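You operate a simulated robot arm through the tools that you are given. There is no shell and no other tool. Be economical: measure what you need, move in short steps, check, and stop when the job is done.

You are at the controls of a simulated two-armed robot. One attempt, no reset.

TASK
Take the lid off the orange box and lay it down on the top of the left table.

Only the result counts: the job must be done as asked and must still hold three seconds after the hand-in. Knocking over, shifting, dropping, spilling or breaking anything else fails it. Lids that push on must go on centred and level and be pressed home; caps that screw on are set level and turned clockwise until they are tight.

THE ROBOT
Two 6-joint arms with two-finger parallel grippers on one trunk, on a base that drives. Base frame: it is fixed to the floor where the robot stands at the start and does not move with it; the origin is under the middle of the robot, x ahead of it, y to its left, z up. Units: mm, degrees, N and s.
The left shoulder is at the start at [80, 216, 1537], the right one opposite. With the tool pointing down near the work surface each hand reaches from about 100 to 660 mm from the robot's upright axis, wherever it stands, measured 20 degrees to its own side. Payload 3.43 kg a hand.
The tool frame of a hand sits at the grasp point between the pads (the TCP): z along the fingers, y along the line on which they close. The tips reach 30 mm beyond it. Largest opening 94 mm; finger width 28, thickness 10; the body of the gripper, 50 by 96 mm, starts 55 mm behind the TCP.
Orientation is told as [roll, pitch, yaw] about the base's x, y, z axes, in that order, counted from this pose: with the fingers straight down and closing along the base's y, the tool's x points along the base's -x, its y along +y and its z along -z.

THE INTERFACE
- The arms move only by the tool nudge_tool. It takes "left_series", "right_series" or both (then of equal length, played together; a hand with none holds still); each is a list of rows, each an object of numbers (a shift or turn left out is 0, a gripper value left out holds the last): "wx", "wy", "wz": the turn, a rotation vector about the base's x, y, z in units of 6 degrees (1.0 is 6 degrees); "tx", "ty", "tz": the shift along the base's x, y, z in units of 50 mm (1.0 is 50 mm); "claw": the gripper command, from -1 (shut) to 1 (fully open), values between in proportion. In form: [{"wx": .., "wy": .., "wz": .., "tx": .., "ty": .., "tz": .., "claw": ..}, ...]. A call has 1 to 20 rows; each row shifts and turns the commanded pose from where the row before left it. A call with a number of a shift or a turn outside -1 to 1 is refused whole. A row lasts 0.2 s, in which the tool goes at most 50 mm and 8.6 degrees; a call with a longer step from one row to the next is refused whole, and so is a gripper value outside its range. A pose out of reach is approached as far as the arm can. The call stops where the force on the tool passes 40 N (or 10 N more than at its start, if that is more) or the arm is blocked; 0.2 s more then pass. The fingers move at their own pace (about 72 mm/s each) and stop on an object; they squeeze with about 38 N. The grip force told is the motor's: it shows also when the fingers shut on nothing. Time passes only in rows, and 0.2 s behind the last, so rows that do not move let the fingers close. The reply holds the time, the measured pose of the TCP, the force on the tool along the base axes, the opening and the grip force, in the units named above and with some noise, with the torque about the TCP (base axes, N m) and any sound that the robot's microphone picked up.
- Cameras (640 x 400 px; columns grow to the right, rows downward): "scene" is now at [106.9, 1.8, 1710.3]; the picture's right is [0.07, -1.00, 0.00], its down [-0.80, -0.06, -0.60] and it looks along [0.60, 0.04, -0.80] (base axes); focal length 285 px, centre (320, 200). "left" rides on the left gripper at [76, -14, -103] in its tool frame; the picture's right is [0.18, 0.98, 0.00], its down [-0.75, 0.14, -0.64] and it looks along [-0.63, 0.12, 0.77] (tool axes); focal length 243 px, centre (320, 200). "right" rides on the right gripper at [76, 14, -102] in its tool frame; the picture's right is [-0.18, 0.98, 0.00], its down [-0.75, -0.14, -0.64] and it looks along [-0.63, -0.12, 0.77] (tool axes); focal length 243 px, centre (320, 200). There is no depth. A picture from a camera that has moved, and an enlarged one, comes with that camera's place and axes in the base frame and with its lens. The place of the scene camera against the robot may be out by one fixed shift of up to 25 mm in any direction.
- snapshot(camera): a new picture of that camera. It takes no simulated time.
- move_column(by): slides the trunk up (or, below 0, down) by that many mm; the arms and the scene camera ride with it, the base frame stays. It gives what a move gives, with no picture.
- steer(legs): drives the robot by 1 to 6 legs, each [ahead, left, turn to the left] in mm, mm and degrees, along the robot's own axes; the way and the turn of a leg run together, so that a leg with both is an arc; at most 1500 mm and 180 degrees a leg. The arms and the cameras ride along, it lands a little off, and it stops where it bumps. It gives what a move gives.
- turn_head(pan, tilt): turns the head with the scene camera to pan (to the left, within 86 degrees either way) and tilt (down, from -29 to 69), counted from straight ahead of the robot. It gives what a move gives.
- close_up(camera, box): a new picture of the part [left, top, right, bottom] of that camera's present view, enlarged. It takes no simulated time.
- finish_job(): hands the job in; it is judged then, once.

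Work in short steps. Places have to be worked out from the pictures, the camera data and where the tool is seen: move nearer, look again, correct. Check each grasp and each placing, and mend what went wrong. You have 120 turns and 88 pictures in all, those below and enlarged ones among them. Open the grippers and draw the arms clear of the work before you hand the job in, unless the task says otherwise; then end with one line.

The tools are called after "Call:" as a command line: name --argument value ..., lists and objects as JSON in quotes. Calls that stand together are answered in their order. nudge_tool: Moves the arms, as the interface text tells. Its arguments: {"type":"object","properties":{"left_series":{"type":"array"},"right_series":{"type":"array"}},"required":[]} The other tools are called the same way: move_column (by) slides the trunk up or down; steer (legs) drives the base; turn_head (pan, tilt) turns the head that bears the scene camera; snapshot (camera) takes a picture; close_up (camera, box) takes an enlarged picture of a part of a camera's view; finish_job () hands the job in.

At the start:

```text
t: 0.0
left_tool_pos: [479.1, 231.3, 967.7]
left_tcp_rot: [0.0, 0.0, 0.0]
left_force: [-0.3, -0.7, 0.7]
left_torque: [-0.01, -0.02, 0.01]
left_finger_gap: 94.1
left_gripper_force: 0.0
right_tool_pos: [408.7, -211.8, 967.3]
right_tcp_rot: [0.0, 0.0, 0.0]
right_force: [0.2, 0.4, 0.0]
right_torque: [-0.02, 0.02, 0.02]
right_finger_gap: 94.1
right_gripper_force: 0.0
trunk travel left (down, up): [-767.0, 73.0]
robot x, y, heading: [-0.1, -1.6, 0.0]
head pan, tilt: [4.0, 52.9]
```

scene: 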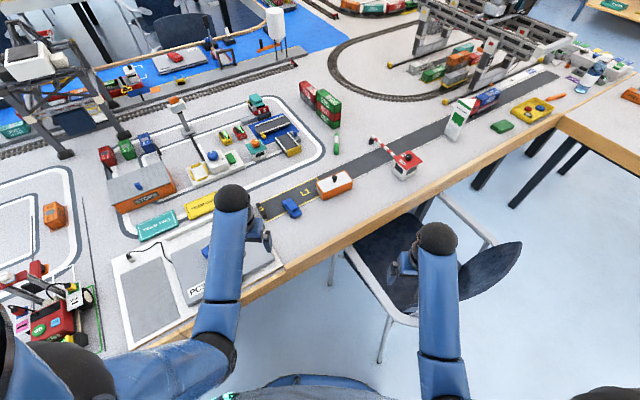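
right: 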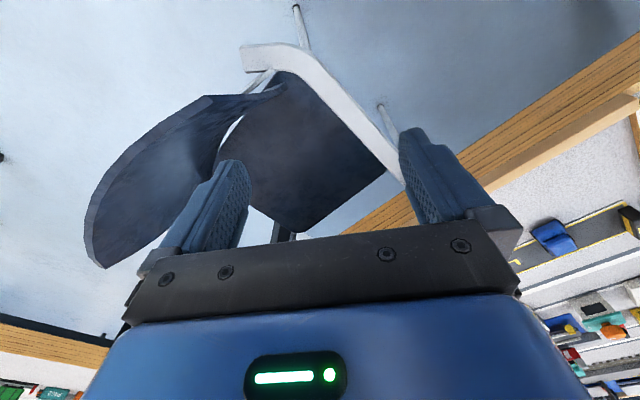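
left: 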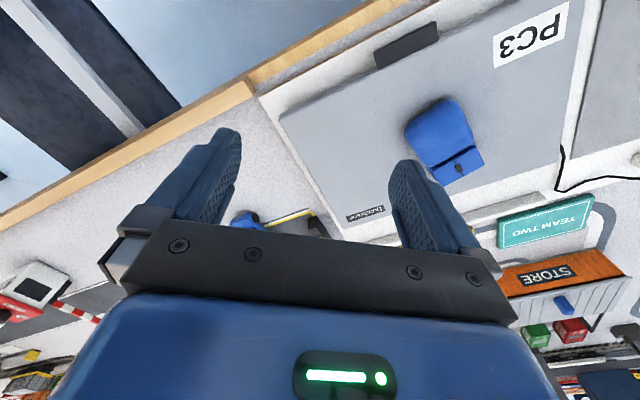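

The scene shows an orange box with a white top and a dark knob near (335,185). I'll enlarge it and look around for the left table.

Call:
close_up --camera "scene" --box '[240, 130, 440, 255]'

Call:
turn_head --pan 60 --tilt 40

Call:
snapshot --camera "scene"

Call:
turn_head --pan -50 --tilt 40

Call:
snapshot --camera "scene"

```text
3.20 times, centred on (340, 192) of scene
camera zoom: at [106.9, 1.8, 1710.3], right [0.07, -1.0, 0.0], down [-0.8, -0.06, -0.6], along [0.6, 0.04, -0.8], focal length 912 px, centre (256, 224)
```

zoom: 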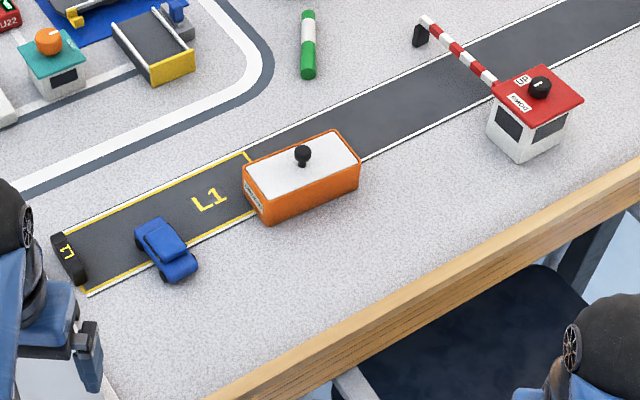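

```text
t: 1.2
left_tool_pos: [478.8, 230.1, 967.3]
left_tcp_rot: [0.0, -0.1, 0.1]
left_force: [0.3, -0.3, -0.9]
left_torque: [-0.04, 0.03, -0.01]
left_finger_gap: 93.7
left_gripper_force: 0.1
right_tool_pos: [409.1, -212.6, 967.7]
right_tcp_rot: [0.0, 0.1, -0.1]
right_force: [0.1, 0.8, 0.6]
right_torque: [0.0, -0.01, 0.0]
right_finger_gap: 94.0
right_gripper_force: 0.0
trunk travel left (down, up): [-767.0, 73.0]
robot x, y, heading: [-0.5, -1.3, -0.2]
head pan, tilt: [60.0, 40.0]
```

```text
83 pictures are left
camera scene: at [75.4, 70.2, 1728.3], right [0.87, -0.5, 0.0], down [-0.32, -0.56, -0.77], along [0.38, 0.66, -0.64], focal length 285 px, centre (320, 200)
```

scene: 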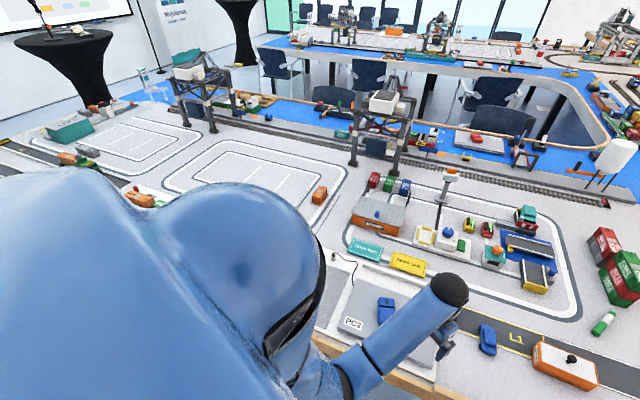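

```text
t: 3.1
left_tool_pos: [478.8, 231.7, 967.2]
left_tcp_rot: [0.1, 0.1, 0.0]
left_force: [0.5, 0.4, -0.7]
left_torque: [0.0, -0.04, -0.01]
left_finger_gap: 94.0
left_gripper_force: 0.2
right_tool_pos: [406.9, -213.6, 968.0]
right_tcp_rot: [0.0, 0.0, 0.0]
right_force: [0.1, 0.0, -0.6]
right_torque: [-0.03, -0.03, -0.02]
right_finger_gap: 94.1
right_gripper_force: 0.1
trunk travel left (down, up): [-767.0, 73.0]
robot x, y, heading: [0.9, 2.2, -0.0]
head pan, tilt: [-50.0, 40.0]
```

```text
82 pictures are left
camera scene: at [87.6, -68.5, 1728.3], right [-0.77, -0.64, 0.0], down [-0.41, 0.49, -0.77], along [0.49, -0.59, -0.64], focal length 285 px, centre (320, 200)
```

scene: 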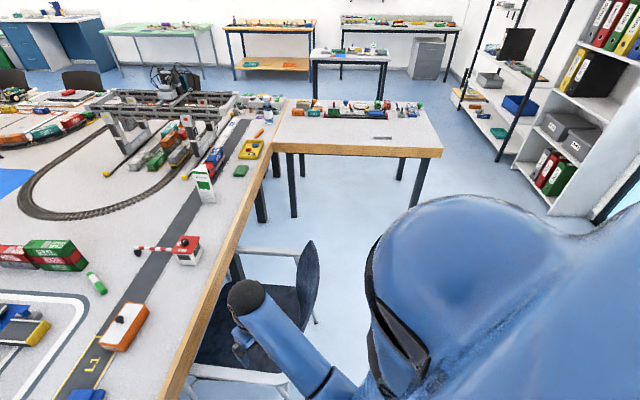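

I need to determine which table is "left". I'll look further left before deciding.

Call:
turn_head --pan 86 --tilt 15

Call:
snapshot --camera "scene"

Call:
turn_head --pan 0 --tilt 15

Call:
snapshot --camera "scene"

Call:
turn_head --pan 0 --tilt 50

Call:
snapshot --camera "scene"

```text
t: 5.3
left_tool_pos: [479.3, 231.4, 967.7]
left_tcp_rot: [0.0, 0.1, 0.0]
left_force: [-0.3, 0.7, -0.2]
left_torque: [0.02, 0.02, 0.01]
left_finger_gap: 94.0
left_gripper_force: 0.1
right_tool_pos: [407.7, -214.1, 967.7]
right_tcp_rot: [0.0, 0.0, -0.1]
right_force: [-0.6, 0.3, -0.7]
right_torque: [-0.02, 0.03, 0.01]
right_finger_gap: 93.9
right_gripper_force: 0.1
trunk travel left (down, up): [-767.0, 73.0]
robot x, y, heading: [-0.8, 0.0, -0.1]
head pan, tilt: [85.9, 15.0]
```

```text
81 pictures are left
camera scene: at [39.5, 89.8, 1767.8], right [1.0, -0.07, 0.0], down [-0.02, -0.26, -0.97], along [0.07, 0.96, -0.26], focal length 285 px, centre (320, 200)
```

scene: 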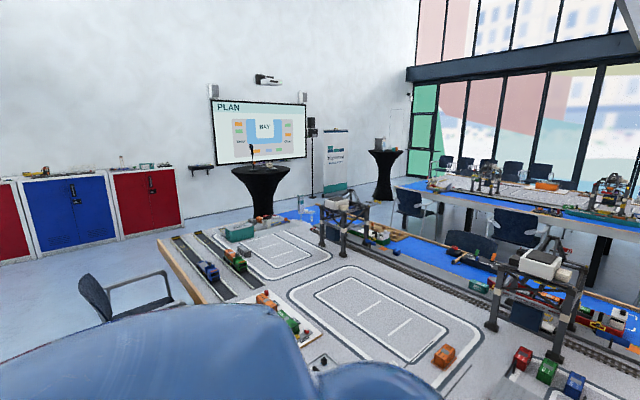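

```text
t: 6.9
left_tool_pos: [479.4, 230.9, 967.3]
left_tcp_rot: [0.0, 0.0, 0.0]
left_force: [0.2, -0.5, -0.2]
left_torque: [-0.01, -0.03, 0.0]
left_finger_gap: 93.9
left_gripper_force: 0.1
right_tool_pos: [408.6, -213.8, 967.1]
right_tcp_rot: [-0.1, -0.1, 0.0]
right_force: [0.0, -0.4, 0.4]
right_torque: [0.01, -0.01, 0.0]
right_finger_gap: 94.0
right_gripper_force: 0.1
trunk travel left (down, up): [-767.0, 73.0]
robot x, y, heading: [-2.9, -1.6, -0.0]
head pan, tilt: [0.0, 15.0]
```

```text
80 pictures are left
camera scene: at [126.3, -3.4, 1767.8], right [0.0, -1.0, 0.0], down [-0.26, 0.0, -0.97], along [0.97, 0.0, -0.26], focal length 285 px, centre (320, 200)
```

scene: 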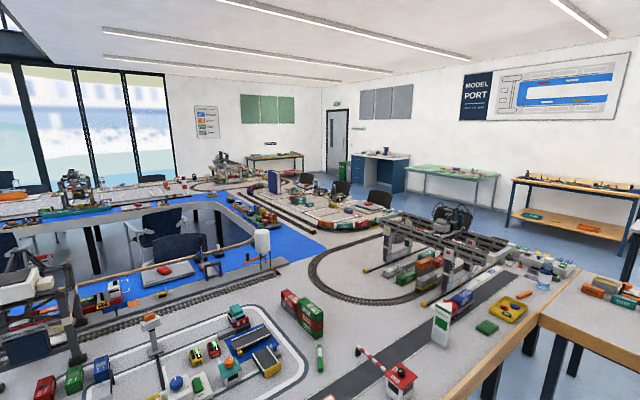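

```text
t: 7.9
left_tool_pos: [479.5, 230.0, 968.2]
left_tcp_rot: [0.0, -0.1, 0.0]
left_force: [-0.5, 0.2, 0.5]
left_torque: [-0.01, 0.0, 0.0]
left_finger_gap: 94.0
left_gripper_force: 0.0
right_tool_pos: [409.0, -212.7, 968.1]
right_tcp_rot: [0.0, 0.0, 0.0]
right_force: [0.1, 0.2, -0.2]
right_torque: [-0.03, -0.01, 0.02]
right_finger_gap: 93.9
right_gripper_force: 0.0
trunk travel left (down, up): [-767.0, 73.0]
robot x, y, heading: [0.4, -0.7, -0.1]
head pan, tilt: [0.0, 50.0]
```

```text
79 pictures are left
camera scene: at [109.9, -3.4, 1714.2], right [0.0, -1.0, 0.0], down [-0.77, 0.0, -0.64], along [0.64, 0.0, -0.77], focal length 285 px, centre (320, 200)
```

scene: 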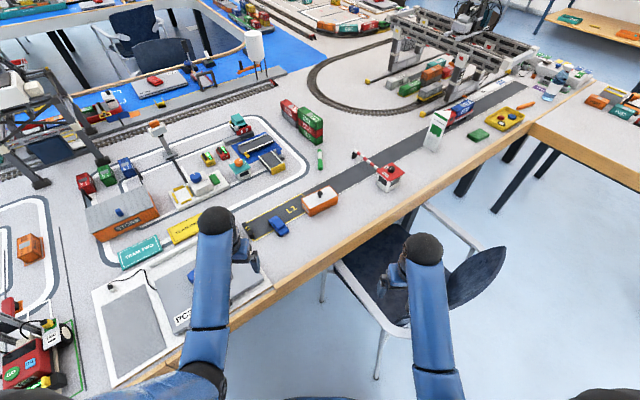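

The big table holding the box is the left one; the smaller one is to its right. I'll look steeply down to see base clearance against the chair and table edge, and zoom on the box.

Call:
close_up --camera "scene" --box '[260, 160, 380, 235]'

Call:
turn_head --pan -20 --tilt 69

Call:
snapshot --camera "scene"

```text
5.33 times, centred on (320, 198) of scene
camera zoom: at [109.9, -3.4, 1714.2], right [0.0, -1.0, 0.0], down [-0.77, 0.0, -0.64], along [0.64, 0.0, -0.77], focal length 1520 px, centre (320, 213)
```

zoom: 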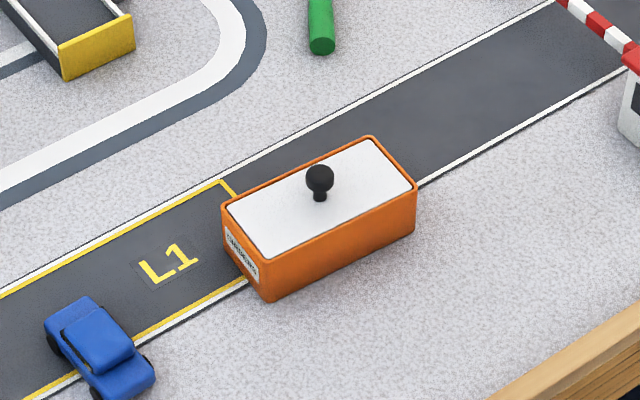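

```text
t: 8.8
left_tool_pos: [479.3, 230.8, 968.2]
left_tcp_rot: [0.0, 0.0, -0.1]
left_force: [0.3, -0.8, -0.6]
left_torque: [0.0, 0.01, 0.02]
left_finger_gap: 93.8
left_gripper_force: 0.1
right_tool_pos: [408.7, -213.4, 967.7]
right_tcp_rot: [0.0, 0.0, 0.0]
right_force: [0.3, -0.2, -0.4]
right_torque: [0.02, -0.01, -0.05]
right_finger_gap: 94.0
right_gripper_force: 0.1
trunk travel left (down, up): [-767.0, 73.0]
robot x, y, heading: [-1.2, 2.9, -0.1]
head pan, tilt: [-20.0, 68.8]
```

```text
77 pictures are left
camera scene: at [85.5, -22.6, 1692.2], right [-0.34, -0.94, 0.0], down [-0.88, 0.32, -0.36], along [0.34, -0.12, -0.93], focal length 285 px, centre (320, 200)
```

scene: 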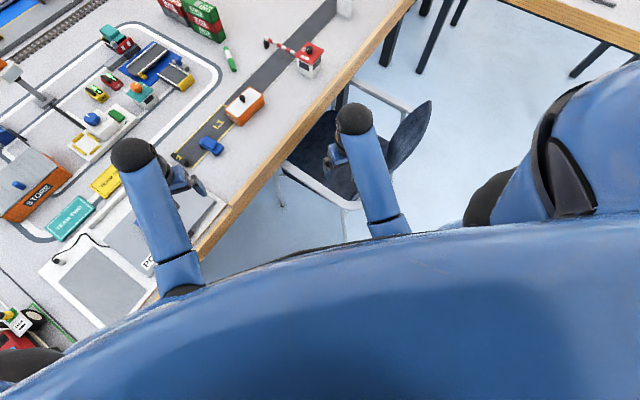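

Table top is roughly z≈780 and the box roughly at (865,0). I'll drive cautiously ahead 120 mm and see that nothing bumps.

Call:
steer --legs '[[120, 0, 0]]'

```text
t: 10.0
left_tool_pos: [595.3, 233.5, 969.0]
left_tcp_rot: [0.1, -0.3, 0.4]
left_force: [0.8, 0.1, -1.1]
left_torque: [-0.01, -0.02, 0.04]
left_finger_gap: 93.9
left_gripper_force: 0.0
right_tool_pos: [526.9, -210.2, 969.1]
right_tcp_rot: [-0.1, -0.1, 0.3]
right_force: [0.1, -0.7, 0.8]
right_torque: [0.01, -0.04, 0.0]
right_finger_gap: 94.2
right_gripper_force: 0.1
trunk travel left (down, up): [-767.0, 73.0]
robot x, y, heading: [118.5, -2.0, 0.3]
head pan, tilt: [-20.0, 68.8]
```

No bump. A little more ahead, then look.

Call:
steer --legs '[[70, 0, 0]]'

Call:
turn_head --pan 0 --tilt 55

Call:
snapshot --camera "scene"

Call:
snapshot --camera "left"

Call:
snapshot --camera "right"

```text
t: 10.9
left_tool_pos: [630.4, 232.9, 971.0]
left_tcp_rot: [0.0, -0.3, 0.2]
left_force: [0.3, -0.2, -0.4]
left_torque: [0.0, -0.06, -0.02]
left_finger_gap: 94.2
left_gripper_force: 0.0
right_tool_pos: [562.0, -210.4, 970.3]
right_tcp_rot: [0.0, -0.2, 0.3]
right_force: [-0.9, -0.7, -1.2]
right_torque: [-0.04, -0.04, -0.02]
right_finger_gap: 94.0
right_gripper_force: 0.1
trunk travel left (down, up): [-767.0, 73.0]
robot x, y, heading: [157.0, 0.4, 0.4]
head pan, tilt: [-20.0, 68.8]
stopped in leg 1: the robot was blocked; the commanded pose is now the measured one
```

```text
t: 11.8
left_tool_pos: [639.5, 232.8, 966.5]
left_tcp_rot: [0.0, 0.1, 0.3]
left_force: [-0.5, 0.0, -0.2]
left_torque: [-0.03, 0.01, -0.02]
left_finger_gap: 93.9
left_gripper_force: 0.1
right_tool_pos: [571.9, -210.6, 967.4]
right_tcp_rot: [-0.1, 0.0, 0.2]
right_force: [0.6, -0.6, -0.2]
right_torque: [0.03, 0.04, 0.0]
right_finger_gap: 94.1
right_gripper_force: 0.0
trunk travel left (down, up): [-767.0, 73.0]
robot x, y, heading: [162.4, 2.7, 0.2]
head pan, tilt: [0.0, 55.0]
```

```text
76 pictures are left
camera scene: at [268.0, -2.7, 1707.4], right [0.0, -1.0, 0.0], down [-0.82, 0.0, -0.57], along [0.57, 0.0, -0.82], focal length 285 px, centre (320, 200)
```

scene: 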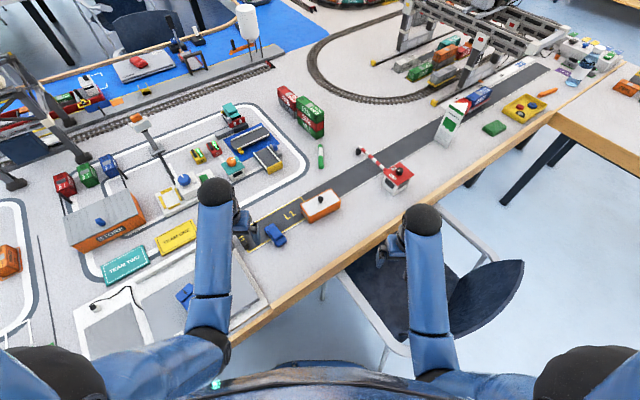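

```text
75 pictures are left
camera left: at [563.5, 218.2, 1069.1], right [-0.19, 0.98, 0.0], down [0.75, 0.14, 0.64], along [0.63, 0.12, -0.77], focal length 243 px, centre (320, 200)
```

left: 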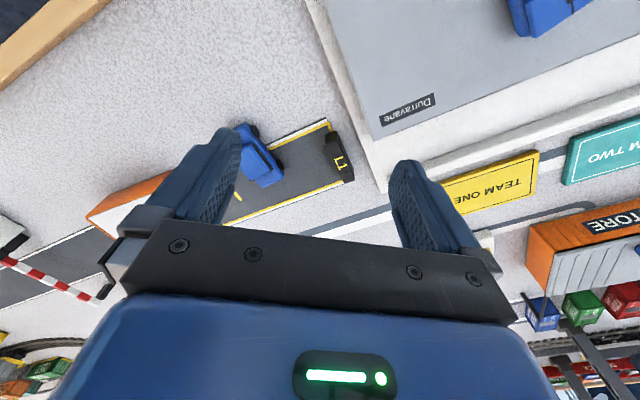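

```text
74 pictures are left
camera right: at [494.3, -196.9, 1069.0], right [0.18, 0.98, 0.0], down [0.76, -0.14, 0.64], along [0.63, -0.12, -0.77], focal length 243 px, centre (320, 200)
```

right: 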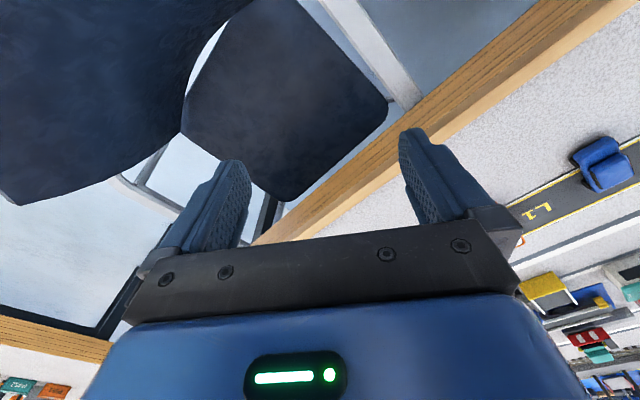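

Blocked at x≈162 (box lies ~703 mm from the axis, bearing 0). I'll back off slightly and turn left 40°, bringing the right shoulder toward the box.

Call:
steer --legs '[[-25, 0, 0], [0, 0, 40]]'

Call:
turn_head --pan -40 --tilt 52

Call:
snapshot --camera "scene"

Call:
snapshot --camera "right"

```text
t: 14.4
left_tool_pos: [353.5, 484.8, 966.1]
left_tcp_rot: [-0.1, 0.0, 40.1]
left_force: [0.1, -0.1, -0.6]
left_torque: [0.03, 0.01, 0.03]
left_finger_gap: 93.9
left_gripper_force: 0.1
right_tool_pos: [584.3, 98.9, 968.3]
right_tcp_rot: [0.1, 0.1, 40.1]
right_force: [-0.1, 0.1, 0.1]
right_torque: [-0.01, 0.01, 0.01]
right_finger_gap: 93.9
right_gripper_force: 0.0
trunk travel left (down, up): [-767.0, 73.0]
robot x, y, heading: [135.8, 0.0, 39.9]
head pan, tilt: [0.0, 55.0]
```

```text
t: 15.5
left_tool_pos: [352.6, 485.7, 968.3]
left_tcp_rot: [0.0, 0.0, 40.1]
left_force: [0.2, 0.5, 1.0]
left_torque: [0.02, -0.02, -0.02]
left_finger_gap: 94.0
left_gripper_force: 0.1
right_tool_pos: [585.8, 99.5, 966.7]
right_tcp_rot: [-0.1, 0.0, 40.1]
right_force: [-1.3, -0.4, -0.2]
right_torque: [0.0, 0.01, -0.01]
right_finger_gap: 93.9
right_gripper_force: 0.0
trunk travel left (down, up): [-767.0, 73.0]
robot x, y, heading: [139.3, 3.9, 40.1]
head pan, tilt: [-40.0, 52.0]
```

```text
73 pictures are left
camera scene: at [237.3, 16.6, 1711.5], right [0.0, -1.0, 0.0], down [-0.79, 0.0, -0.62], along [0.62, 0.0, -0.79], focal length 285 px, centre (320, 200)
```

scene: 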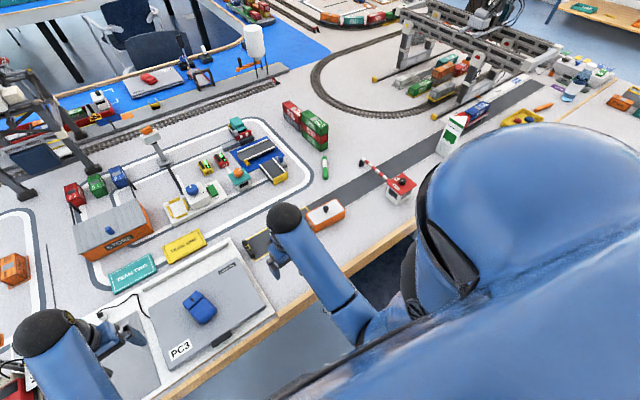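

```text
72 pictures are left
camera right: at [518.0, 62.4, 1069.6], right [-0.49, 0.87, 0.0], down [0.67, 0.38, 0.64], along [0.56, 0.32, -0.77], focal length 243 px, centre (320, 200)
```

right: 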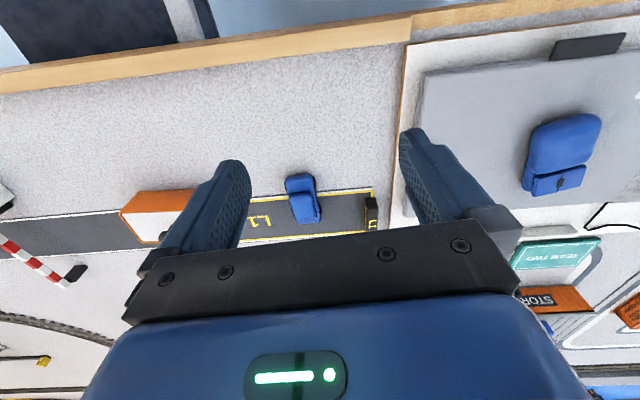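

The right hand has a clear view now. I'll move it toward the box (+150, -75), at the same height.

Call:
nudge_tool --right_series '[{"tx": 0.8, "ty": -0.4}, {"tx": 0.8, "ty": -0.4}, {"tx": 0.8, "ty": -0.4}, {"tx": 0.6, "ty": -0.3}]'

Call:
snapshot --camera "right"

```text
t: 16.5
left_tool_pos: [354.9, 485.7, 967.2]
left_tcp_rot: [0.1, 0.2, 40.1]
left_force: [0.1, 0.3, 0.5]
left_torque: [0.0, -0.01, -0.03]
left_finger_gap: 93.8
left_gripper_force: 0.1
right_tool_pos: [734.8, 25.8, 968.4]
right_tcp_rot: [-0.1, 0.1, 40.2]
right_force: [0.0, -0.2, 0.4]
right_torque: [0.0, -0.02, 0.01]
right_finger_gap: 94.1
right_gripper_force: 0.1
trunk travel left (down, up): [-767.0, 73.0]
robot x, y, heading: [133.4, 3.4, 40.3]
head pan, tilt: [-40.0, 52.0]
```

```text
71 pictures are left
camera right: at [665.6, -12.5, 1069.7], right [-0.49, 0.87, 0.0], down [0.67, 0.38, 0.64], along [0.56, 0.32, -0.77], focal length 243 px, centre (320, 200)
```

right: 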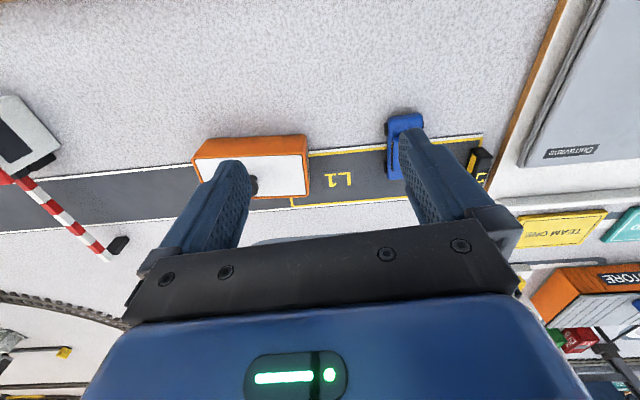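

Knob seen at (253,184) → about (848, 2) at z≈842. I'll move above it and align yaw with the box (~32°).

Call:
nudge_tool --right_series '[{"tx": 0.75, "ty": -0.16, "wz": -0.65}, {"tx": 0.75, "ty": -0.16, "wz": -0.65}, {"tx": 0.75, "ty": -0.16}, {}]'

Call:
snapshot --camera "right"

Call:
snapshot --camera "scene"

```text
t: 17.5
left_tool_pos: [353.8, 485.3, 967.5]
left_tcp_rot: [-0.1, 0.0, 40.2]
left_force: [0.2, 0.7, 0.4]
left_torque: [-0.04, -0.03, 0.03]
left_finger_gap: 94.2
left_gripper_force: 0.1
right_tool_pos: [850.2, 3.7, 970.0]
right_tcp_rot: [0.0, 0.1, 32.2]
right_force: [0.7, 0.7, 0.3]
right_torque: [0.01, -0.03, -0.02]
right_finger_gap: 94.1
right_gripper_force: 0.1
trunk travel left (down, up): [-767.0, 73.0]
robot x, y, heading: [131.4, -3.5, 40.1]
head pan, tilt: [-40.0, 52.0]
```

```text
70 pictures are left
camera right: at [777.8, -24.4, 1072.2], right [-0.37, 0.93, 0.0], down [0.71, 0.28, 0.64], along [0.6, 0.24, -0.77], focal length 243 px, centre (320, 200)
```

right: 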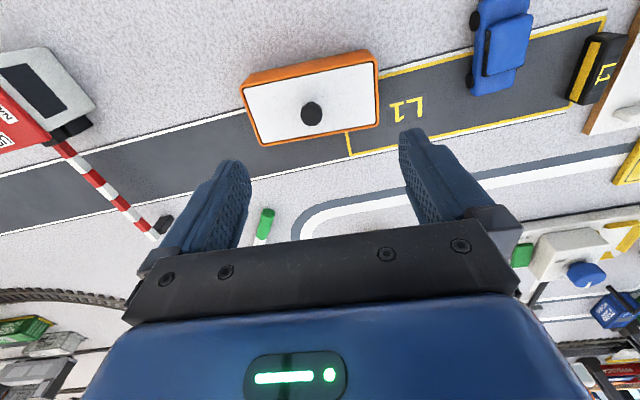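

```text
69 pictures are left
camera scene: at [236.7, 16.6, 1711.5], right [0.0, -1.0, 0.0], down [-0.79, 0.0, -0.62], along [0.62, 0.0, -0.79], focal length 285 px, centre (320, 200)
```

scene: 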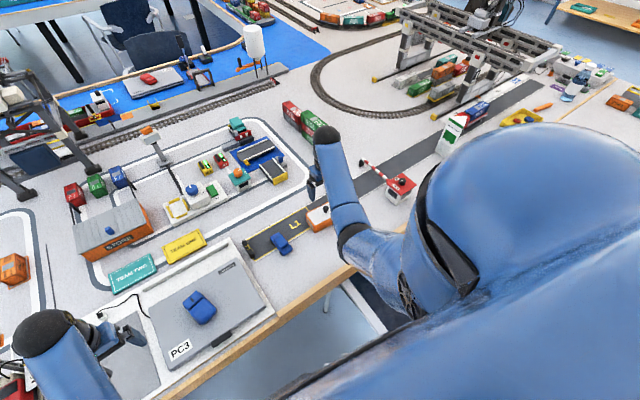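

Triangulating the knob from two views gives about (868, 3, 815). I'll shift +14 in x and descend 65, then re-measure.

Call:
nudge_tool --right_series '[{"tx": 0.14, "tz": -0.65, "wz": 0.25}, {"tx": 0.14, "tz": -0.65}, {}]'

Call:
snapshot --camera "right"

```text
t: 18.3
left_tool_pos: [353.2, 485.2, 967.6]
left_tcp_rot: [0.0, 0.0, 40.1]
left_force: [0.2, 0.1, 0.9]
left_torque: [0.0, -0.01, 0.01]
left_finger_gap: 94.3
left_gripper_force: 0.0
right_tool_pos: [862.5, 2.1, 904.2]
right_tcp_rot: [-0.2, 0.0, 33.8]
right_force: [-0.4, -0.2, 0.0]
right_torque: [0.01, -0.01, 0.01]
right_finger_gap: 93.9
right_gripper_force: 0.3
trunk travel left (down, up): [-767.0, 73.0]
robot x, y, heading: [135.4, 3.6, 39.9]
head pan, tilt: [-40.0, 52.0]
```

```text
68 pictures are left
camera right: at [791.1, -29.1, 1006.3], right [-0.39, 0.92, 0.0], down [0.7, 0.3, 0.64], along [0.59, 0.25, -0.77], focal length 243 px, centre (320, 200)
```

right: 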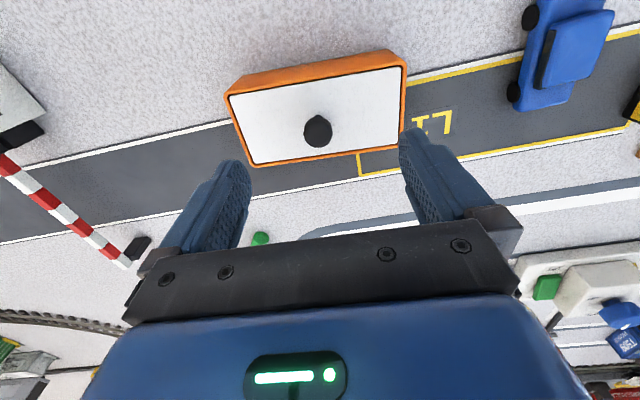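

Refined knob centre about (873, 4, 808). Shift +10, +2 and descend to TCP z≈850 with fingers open.

Call:
nudge_tool --right_series '[{"tx": 0.2, "ty": 0.04, "tz": -0.4}, {"tz": -0.4}, {"tz": -0.3}, {}]'

Call:
snapshot --camera "right"

```text
t: 19.3
left_tool_pos: [354.6, 484.1, 967.9]
left_tcp_rot: [0.0, 0.1, 40.1]
left_force: [-0.5, 0.5, -0.4]
left_torque: [-0.03, 0.01, -0.02]
left_finger_gap: 94.2
left_gripper_force: 0.0
right_tool_pos: [871.4, 2.3, 848.0]
right_tcp_rot: [0.0, 0.1, 33.8]
right_force: [0.7, -0.2, -0.7]
right_torque: [-0.01, 0.01, 0.0]
right_finger_gap: 94.0
right_gripper_force: 0.0
trunk travel left (down, up): [-767.0, 73.0]
robot x, y, heading: [139.4, 1.9, 39.9]
head pan, tilt: [-40.0, 52.0]
```

```text
67 pictures are left
camera right: at [800.3, -26.8, 950.0], right [-0.39, 0.92, 0.0], down [0.7, 0.3, 0.64], along [0.59, 0.25, -0.77], focal length 243 px, centre (320, 200)
```

right: 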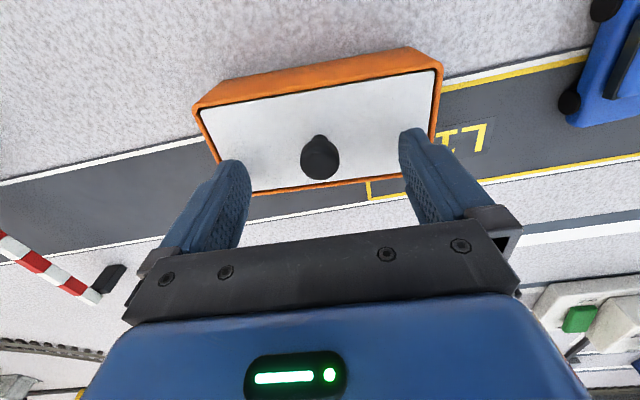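

The knob is centred: ball z≈813, lid surface ≈786. Descend 26 mm (tips ~6 mm above the lid) and close.

Call:
nudge_tool --right_series '[{"tz": -0.26}, {"tz": -0.26}, {}, {"claw": -1}, {"claw": -1}, {"claw": -1}, {"claw": -1}, {"claw": -1}]'

Call:
snapshot --camera "right"

```text
t: 19.9
left_tool_pos: [347.6, 485.0, 970.7]
left_tcp_rot: [-0.2, -0.3, 40.1]
left_force: [1.1, -0.5, -0.6]
left_torque: [0.01, 0.05, 0.0]
left_finger_gap: 94.0
left_gripper_force: 0.0
right_tool_pos: [873.5, 3.8, 840.6]
right_tcp_rot: [-0.2, -0.7, 33.8]
right_force: [-24.6, -3.3, 46.1]
right_torque: [0.77, 1.84, 0.49]
right_finger_gap: 94.1
right_gripper_force: 0.0
trunk travel left (down, up): [-767.0, 73.0]
robot x, y, heading: [135.8, -0.8, 40.1]
head pan, tilt: [-40.0, 52.0]
stopped in row 2 (right hand): the force on the tool passed its limit at 46 N (the readings are from after the stop); the commanded pose is now the measured one
```

```text
66 pictures are left
camera right: at [800.9, -26.9, 942.1], right [-0.39, 0.92, 0.0], down [0.7, 0.3, 0.65], along [0.6, 0.26, -0.76], focal length 243 px, centre (320, 200)
```

right: 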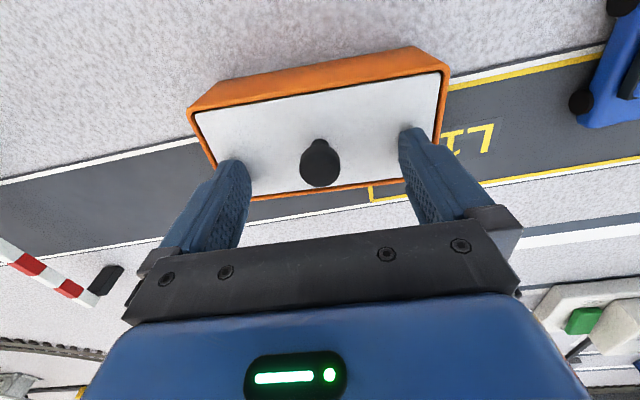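

The tips touched the lid/rim at TCP z≈840, so the lid is at ~808 and the knob is a bit higher than I estimated. The box hasn't visibly moved. I'll raise 6 mm, shift -4 mm in x, and close on the knob.

Call:
nudge_tool --right_series '[{"tz": 0.13}, {"tx": -0.09, "ty": -0.03}, {}, {}]'

Call:
snapshot --camera "right"

```text
t: 20.9
left_tool_pos: [352.6, 485.8, 967.6]
left_tcp_rot: [-0.1, 0.0, 40.2]
left_force: [-0.5, -0.4, -0.3]
left_torque: [0.0, -0.02, 0.01]
left_finger_gap: 94.1
left_gripper_force: 0.0
right_tool_pos: [874.0, 2.1, 842.6]
right_tcp_rot: [-0.5, -0.9, 33.8]
right_force: [5.3, 3.7, 19.6]
right_torque: [0.8, 0.54, -0.26]
right_finger_gap: 94.0
right_gripper_force: 0.1
trunk travel left (down, up): [-767.0, 73.0]
robot x, y, heading: [137.8, -0.5, 39.7]
head pan, tilt: [-40.0, 52.0]
```

```text
65 pictures are left
camera right: at [801.2, -26.9, 941.9], right [-0.39, 0.92, 0.0], down [0.69, 0.3, 0.65], along [0.6, 0.25, -0.76], focal length 243 px, centre (320, 200)
```

right: 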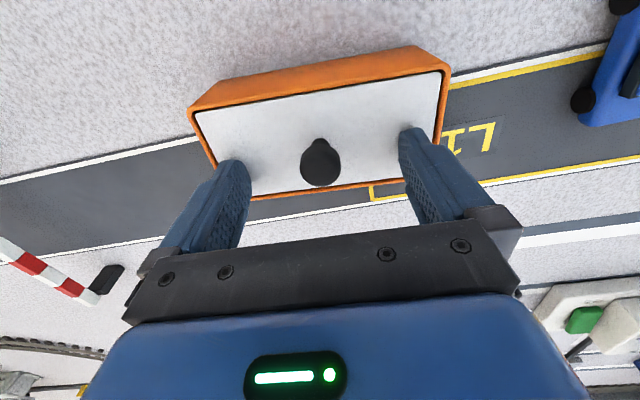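

Still 20 N contact; I'll raise another 10 mm to clear and recheck the readings.

Call:
nudge_tool --right_series '[{"tz": 0.1}, {"tz": 0.1}, {}, {}]'

Call:
snapshot --camera "right"

Call:
close_up --camera "scene" --box '[260, 110, 420, 300]'

```text
t: 21.9
left_tool_pos: [354.5, 485.7, 968.3]
left_tcp_rot: [0.1, 0.1, 40.0]
left_force: [0.2, 0.5, -0.5]
left_torque: [0.04, 0.02, 0.02]
left_finger_gap: 93.9
left_gripper_force: 0.1
right_tool_pos: [874.4, 2.4, 847.6]
right_tcp_rot: [-0.2, -0.3, 33.8]
right_force: [0.0, 1.2, -0.5]
right_torque: [-0.03, 0.03, -0.01]
right_finger_gap: 94.1
right_gripper_force: 0.0
trunk travel left (down, up): [-767.0, 73.0]
robot x, y, heading: [135.1, -0.0, 40.1]
head pan, tilt: [-40.0, 52.0]
```

```text
64 pictures are left
camera right: at [801.4, -28.2, 949.6], right [-0.39, 0.92, 0.0], down [0.7, 0.3, 0.65], along [0.6, 0.25, -0.76], focal length 243 px, centre (320, 200)
```

right: 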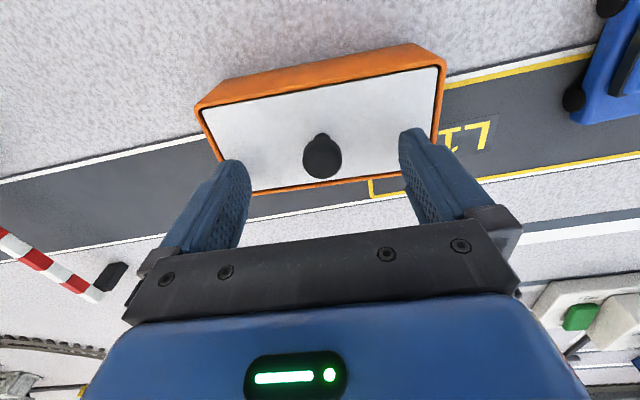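

```text
2.11 times, centred on (340, 205) of scene
camera zoom: at [237.6, 16.6, 1711.4], right [0.0, -1.0, 0.0], down [-0.79, 0.0, -0.62], along [0.62, 0.0, -0.79], focal length 600 px, centre (278, 190)
```

zoom: 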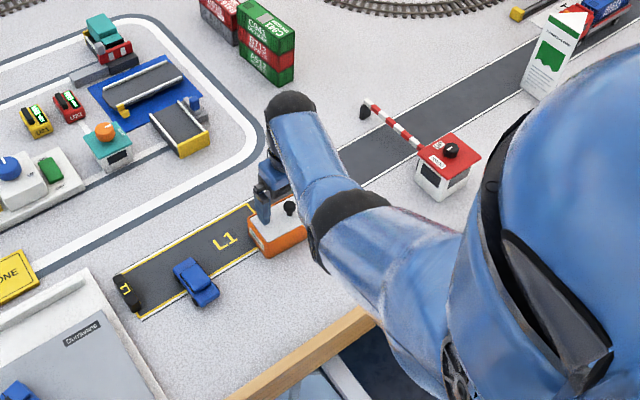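

Free of contact at z≈847.6. Now a slight centring (-3 mm x), 2 mm lower, then close on the knob.

Call:
nudge_tool --right_series '[{"tx": -0.06, "ty": -0.02, "tz": -0.05}, {}, {"claw": -0.4}, {"claw": -0.4}, {"claw": -0.4}, {"claw": -1}, {"claw": -1}, {"claw": -1}]'

Call:
snapshot --camera "right"

```text
t: 23.7
left_tool_pos: [353.6, 485.8, 966.7]
left_tcp_rot: [0.0, 0.0, 40.1]
left_force: [0.3, 0.2, -0.3]
left_torque: [-0.03, 0.03, 0.02]
left_finger_gap: 93.9
left_gripper_force: 0.1
right_tool_pos: [870.0, -0.7, 845.8]
right_tcp_rot: [-0.2, -0.6, 33.8]
right_force: [-1.0, 0.8, -0.2]
right_torque: [-0.02, 0.0, -0.05]
right_finger_gap: 19.4
right_gripper_force: 37.7
trunk travel left (down, up): [-767.0, 73.0]
robot x, y, heading: [139.5, 2.8, 40.1]
head pan, tilt: [-40.0, 52.0]
heard: snap
```

```text
62 pictures are left
camera right: at [798.1, -29.5, 947.8], right [-0.39, 0.92, 0.0], down [0.7, 0.3, 0.65], along [0.6, 0.25, -0.76], focal length 243 px, centre (320, 200)
```

right: 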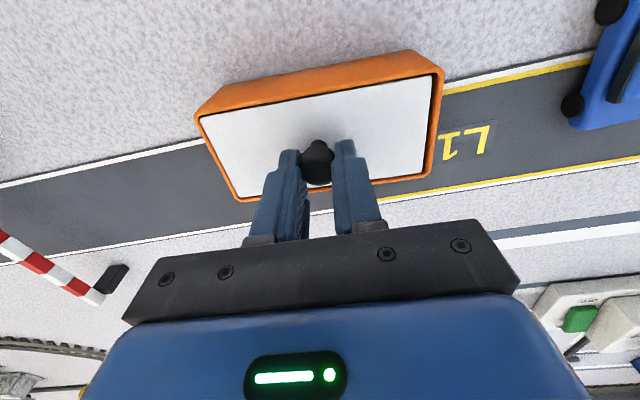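

Gripped at gap 19.4 with 38 N (a snap was heard). Lift gently 15 mm and look.

Call:
nudge_tool --right_series '[{"tz": 0.1}, {"tz": 0.1}, {"tz": 0.1}, {}]'

Call:
snapshot --camera "right"

```text
t: 24.7
left_tool_pos: [353.5, 485.4, 967.3]
left_tcp_rot: [-0.1, 0.1, 40.1]
left_force: [-0.8, -0.2, 0.3]
left_torque: [-0.01, 0.0, -0.02]
left_finger_gap: 93.9
left_gripper_force: 0.1
right_tool_pos: [871.2, 0.8, 860.7]
right_tcp_rot: [-0.2, -0.5, 33.8]
right_force: [0.1, -0.9, 0.0]
right_torque: [0.02, 0.03, 0.02]
right_finger_gap: 19.7
right_gripper_force: 38.2
trunk travel left (down, up): [-767.0, 73.0]
robot x, y, heading: [134.4, -1.5, 40.1]
head pan, tilt: [-40.0, 52.0]
```

```text
61 pictures are left
camera right: at [798.2, -29.5, 962.0], right [-0.39, 0.92, 0.0], down [0.7, 0.3, 0.65], along [0.6, 0.25, -0.76], focal length 243 px, centre (320, 200)
```

right: 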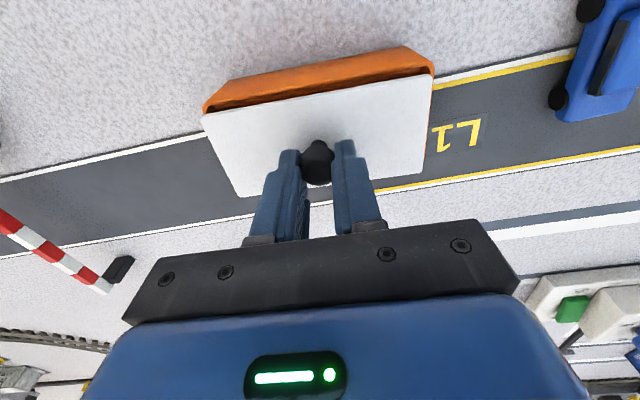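

The lid is off and held. Raise another 40 mm, then carry it over the free strip between box and table edge, toward (775, -60).

Call:
nudge_tool --right_series '[{"tz": 0.4}, {"tz": 0.4}, {"tx": -0.48, "ty": -0.32}, {"tx": -0.48, "ty": -0.32}, {"tx": -0.48, "ty": -0.32}, {"tx": -0.48, "ty": -0.32}, {}]'

Call:
snapshot --camera "right"

Call:
close_up --camera "scene" --box '[240, 130, 420, 320]'

```text
t: 26.3
left_tool_pos: [354.1, 485.1, 967.3]
left_tcp_rot: [-0.1, 0.1, 40.1]
left_force: [-0.2, -1.2, 0.1]
left_torque: [-0.04, 0.0, 0.04]
left_finger_gap: 94.0
left_gripper_force: 0.1
right_tool_pos: [774.5, -60.5, 903.0]
right_tcp_rot: [-0.1, -0.6, 33.8]
right_force: [-0.3, -0.1, 0.5]
right_torque: [-0.03, 0.02, 0.0]
right_finger_gap: 19.5
right_gripper_force: 37.5
trunk travel left (down, up): [-767.0, 73.0]
robot x, y, heading: [135.2, 2.3, 40.2]
head pan, tilt: [-40.0, 52.0]
```

```text
60 pictures are left
camera right: at [701.8, -91.2, 1003.0], right [-0.39, 0.92, 0.0], down [0.7, 0.3, 0.65], along [0.6, 0.25, -0.76], focal length 243 px, centre (320, 200)
```

right: 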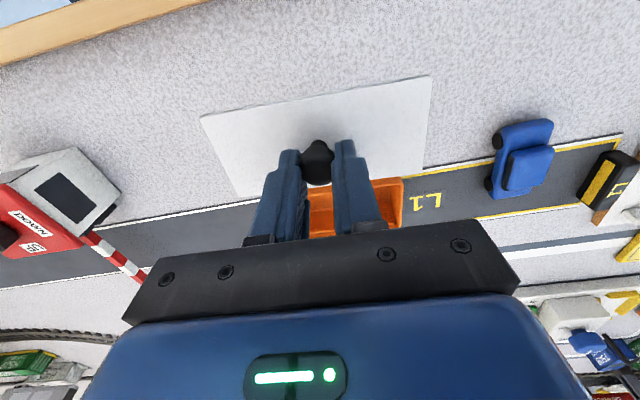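

```text
2.11 times, centred on (330, 225) of scene
camera zoom: at [237.3, 16.4, 1711.5], right [0.0, -1.0, 0.0], down [-0.79, 0.0, -0.62], along [0.62, 0.0, -0.79], focal length 600 px, centre (299, 147)
```

zoom: 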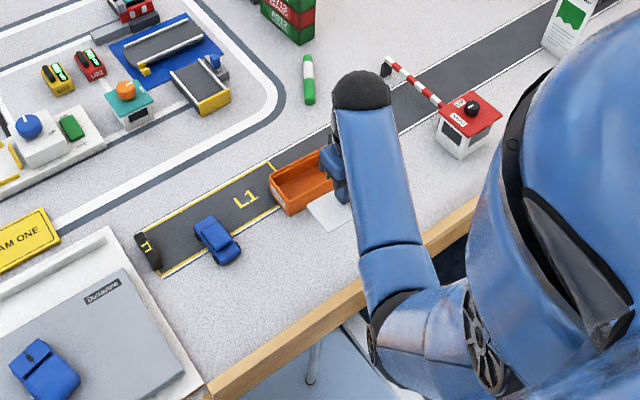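

The lid hangs level over free table, ~60 mm inside the edge and ~45 mm off the box. Lower to z≈830, then look.

Call:
nudge_tool --right_series '[{"tz": -0.5}, {"tz": -0.5}, {"tz": -0.46}, {}]'

Call:
snapshot --camera "right"

```text
t: 27.3
left_tool_pos: [353.7, 484.3, 967.8]
left_tcp_rot: [0.0, 0.0, 40.1]
left_force: [0.0, 0.4, -0.2]
left_torque: [0.02, 0.0, -0.03]
left_finger_gap: 94.0
left_gripper_force: 0.0
right_tool_pos: [775.1, -61.1, 829.0]
right_tcp_rot: [-0.2, -0.5, 33.8]
right_force: [-0.6, 0.8, 0.6]
right_torque: [-0.02, 0.04, 0.01]
right_finger_gap: 19.7
right_gripper_force: 38.4
trunk travel left (down, up): [-767.0, 73.0]
robot x, y, heading: [138.5, -2.4, 40.1]
head pan, tilt: [-40.0, 52.0]
```

```text
58 pictures are left
camera right: at [702.0, -91.6, 930.5], right [-0.39, 0.92, 0.0], down [0.7, 0.3, 0.65], along [0.6, 0.25, -0.76], focal length 243 px, centre (320, 200)
```

right: 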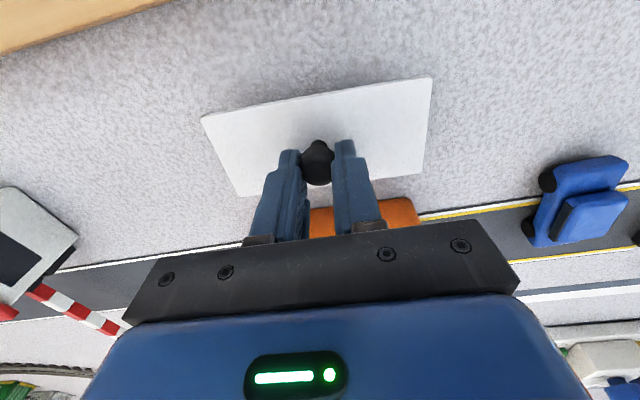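

Clear below. Lower in 4 mm steps until contact.

Call:
nudge_tool --right_series '[{"tz": -0.08}, {"tz": -0.08}, {"tz": -0.08}, {"tz": -0.08}, {}]'

```text
t: 28.5
left_tool_pos: [353.9, 484.3, 967.3]
left_tcp_rot: [0.1, 0.1, 40.1]
left_force: [0.8, 0.8, 0.4]
left_torque: [-0.02, -0.02, 0.03]
left_finger_gap: 93.8
left_gripper_force: 0.0
right_tool_pos: [774.3, -62.1, 813.3]
right_tcp_rot: [-0.3, -0.5, 33.7]
right_force: [0.2, -0.5, -0.7]
right_torque: [0.03, -0.02, 0.02]
right_finger_gap: 19.5
right_gripper_force: 37.6
trunk travel left (down, up): [-767.0, 73.0]
robot x, y, heading: [139.4, 1.5, 40.0]
head pan, tilt: [-40.0, 52.0]
```

No contact yet; continue lower in 3 mm steps.

Call:
nudge_tool --right_series '[{"tz": -0.06}, {"tz": -0.06}, {"tz": -0.06}, {}]'

Call:
snapshot --camera "right"

```text
t: 29.5
left_tool_pos: [354.8, 486.4, 966.6]
left_tcp_rot: [0.1, 0.1, 40.0]
left_force: [0.6, 0.5, 0.4]
left_torque: [0.0, 0.01, 0.03]
left_finger_gap: 94.1
left_gripper_force: 0.0
right_tool_pos: [774.9, -62.9, 803.9]
right_tcp_rot: [-0.2, -0.5, 33.8]
right_force: [-0.2, 0.5, -0.9]
right_torque: [0.02, -0.02, 0.01]
right_finger_gap: 19.4
right_gripper_force: 38.2
trunk travel left (down, up): [-767.0, 73.0]
robot x, y, heading: [134.9, 0.6, 40.0]
head pan, tilt: [-40.0, 52.0]
```

```text
57 pictures are left
camera right: at [702.9, -92.9, 905.2], right [-0.39, 0.92, 0.0], down [0.7, 0.3, 0.65], along [0.6, 0.25, -0.76], focal length 243 px, centre (320, 200)
```

right: 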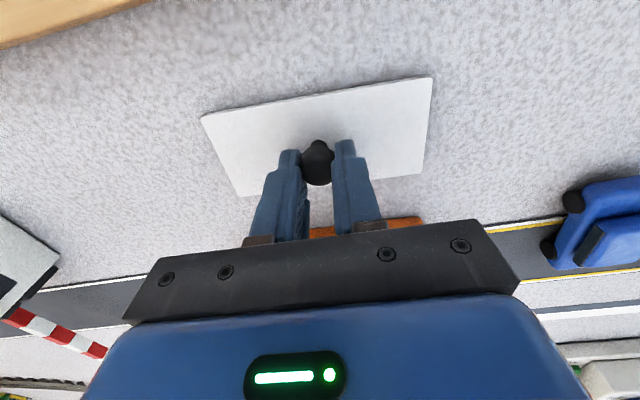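

Still hovering; continue 3 mm steps.

Call:
nudge_tool --right_series '[{"tz": -0.06}, {"tz": -0.06}, {"tz": -0.06}, {"tz": -0.06}, {}]'

Call:
snapshot --camera "right"

```text
t: 30.5
left_tool_pos: [351.4, 486.6, 968.0]
left_tcp_rot: [-0.1, 0.0, 40.0]
left_force: [0.6, 0.3, 0.9]
left_torque: [0.03, 0.0, 0.02]
left_finger_gap: 93.8
left_gripper_force: 0.0
right_tool_pos: [777.9, -62.5, 799.2]
right_tcp_rot: [-0.7, -1.1, 34.0]
right_force: [-12.3, 0.9, 30.1]
right_torque: [-0.32, 0.61, -0.05]
right_finger_gap: 19.4
right_gripper_force: 38.1
trunk travel left (down, up): [-767.0, 73.0]
robot x, y, heading: [138.7, 2.1, 40.2]
head pan, tilt: [-40.0, 52.0]
stopped in row 4 (right hand): the force on the tool passed its limit at 44 N (the readings are from after the stop); the commanded pose is now the measured one
```

```text
56 pictures are left
camera right: at [704.3, -92.9, 900.6], right [-0.39, 0.92, -0.01], down [0.69, 0.3, 0.66], along [0.61, 0.26, -0.75], focal length 243 px, centre (320, 200)
```

right: 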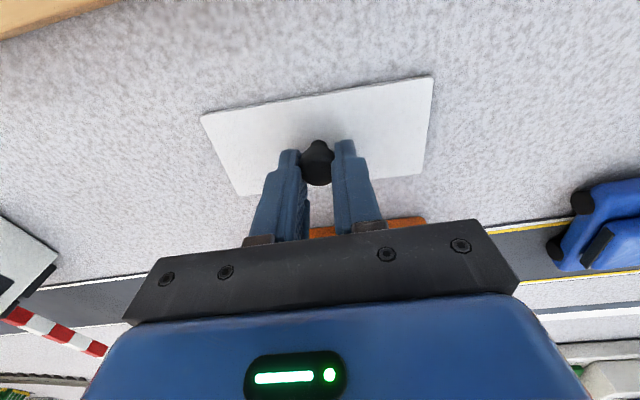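

Contact with the table at z≈799. Relieve ~3 mm of press, then open the fingers partly.

Call:
nudge_tool --right_series '[{"tz": 0.04}, {"tz": 0.02}, {}, {}]'

```text
t: 31.5
left_tool_pos: [353.1, 485.8, 966.9]
left_tcp_rot: [0.0, 0.0, 40.1]
left_force: [0.7, 0.5, -0.7]
left_torque: [-0.02, 0.03, 0.02]
left_finger_gap: 93.9
left_gripper_force: 0.0
right_tool_pos: [780.2, -63.8, 800.2]
right_tcp_rot: [-0.5, -1.0, 33.8]
right_force: [-1.2, 3.5, 7.1]
right_torque: [0.15, -0.05, 0.02]
right_finger_gap: 19.3
right_gripper_force: 38.0
trunk travel left (down, up): [-767.0, 73.0]
robot x, y, heading: [137.5, -0.6, 40.2]
head pan, tilt: [-40.0, 52.0]
```

Only 7 N remains. Open to a moderate width and check.

Call:
nudge_tool --right_series '[{"claw": -0.2}, {"claw": -0.2}, {"claw": 0}, {"claw": 0}]'

Call:
nudge_tool --right_series '[{"tz": 0.2}, {"tz": 0.4}, {"tz": 0.8}, {"tz": 0.8}, {}]'

Call:
snapshot --camera "right"

```text
t: 32.5
left_tool_pos: [355.3, 484.9, 967.3]
left_tcp_rot: [0.0, 0.1, 40.2]
left_force: [-0.1, 0.9, -0.1]
left_torque: [0.01, 0.01, 0.0]
left_finger_gap: 94.2
left_gripper_force: 0.1
right_tool_pos: [778.8, -64.7, 799.3]
right_tcp_rot: [-0.6, -1.0, 33.8]
right_force: [-1.0, 0.6, 0.6]
right_torque: [-0.02, 0.01, 0.02]
right_finger_gap: 46.7
right_gripper_force: 0.1
trunk travel left (down, up): [-767.0, 73.0]
robot x, y, heading: [136.4, -2.3, 40.1]
head pan, tilt: [-40.0, 52.0]
```

```text
t: 33.7
left_tool_pos: [354.4, 485.3, 967.8]
left_tcp_rot: [-0.1, 0.1, 40.0]
left_force: [-0.2, 0.5, -0.1]
left_torque: [0.03, 0.0, 0.0]
left_finger_gap: 94.0
left_gripper_force: 0.0
right_tool_pos: [778.3, -66.4, 907.9]
right_tcp_rot: [-0.5, -0.8, 33.7]
right_force: [0.3, -0.1, -0.6]
right_torque: [-0.04, 0.0, 0.01]
right_finger_gap: 46.7
right_gripper_force: 0.0
trunk travel left (down, up): [-767.0, 73.0]
robot x, y, heading: [135.9, 0.2, 40.0]
head pan, tilt: [-40.0, 52.0]
```

```text
55 pictures are left
camera right: at [705.1, -96.1, 1008.1], right [-0.39, 0.92, 0.0], down [0.69, 0.3, 0.66], along [0.6, 0.26, -0.76], focal length 243 px, centre (320, 200)
```

right: 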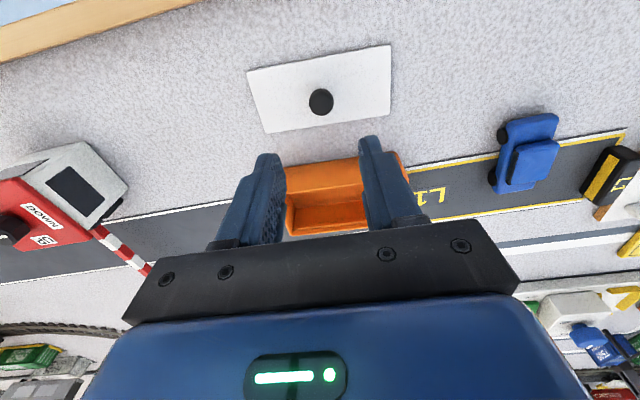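

The lid lies flat on the table with the box undisturbed. Raise and draw the arm back, then check from the scene camera.

Call:
nudge_tool --right_series '[{"tz": 0.8, "claw": 1}, {"tz": 0.6}, {"tx": -0.65, "ty": 0.55}, {"tx": -0.65, "ty": 0.55}, {"tx": -0.65, "ty": 0.55}, {"tx": -0.65, "ty": 0.55}, {"tx": -0.65, "ty": 0.55}, {"tx": -0.65, "ty": 0.55}, {}]'

Call:
close_up --camera "scene" --box '[220, 130, 420, 280]'

```text
t: 35.7
left_tool_pos: [354.8, 485.1, 967.4]
left_tcp_rot: [-0.1, 0.1, 40.1]
left_force: [0.6, 0.2, -0.1]
left_torque: [-0.01, 0.01, -0.01]
left_finger_gap: 94.0
left_gripper_force: 0.1
right_tool_pos: [583.4, 102.9, 973.1]
right_tcp_rot: [-0.3, -1.2, 33.8]
right_force: [0.4, 0.6, 0.0]
right_torque: [-0.01, 0.01, 0.01]
right_finger_gap: 93.7
right_gripper_force: 0.1
right hand out of reach, approached as far as the arm can: row 6, 8
trunk travel left (down, up): [-767.0, 73.0]
robot x, y, heading: [132.4, 2.0, 40.0]
head pan, tilt: [-40.0, 52.0]
```

```text
2.67 times, centred on (320, 205) of scene
camera zoom: at [237.5, 16.2, 1711.4], right [0.0, -1.0, 0.0], down [-0.79, 0.0, -0.62], along [0.62, 0.0, -0.79], focal length 760 px, centre (320, 187)
```

zoom: 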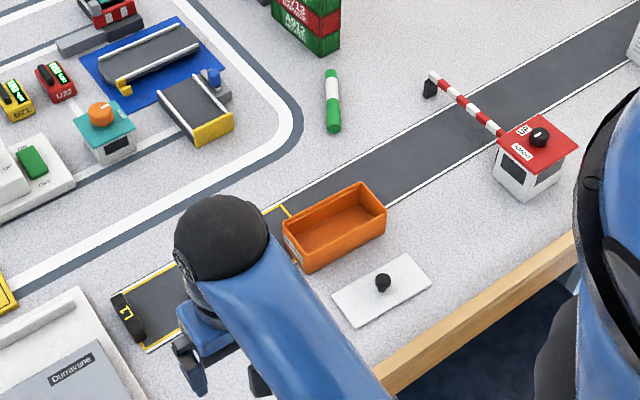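

The box is open and in its place, the lid lies flat on the table clear of everything, and both grippers are open and withdrawn. Handing in.

Call:
finish_job

```text
The job is handed in.
```

The orange box's lid is off and lying flat on top of the left table, between the box and the table edge. I took "left table" to be the large one the box stands on. While I was positioning the base, it bumped something once and stopped; I saw nothing moved in the pictures afterwards.
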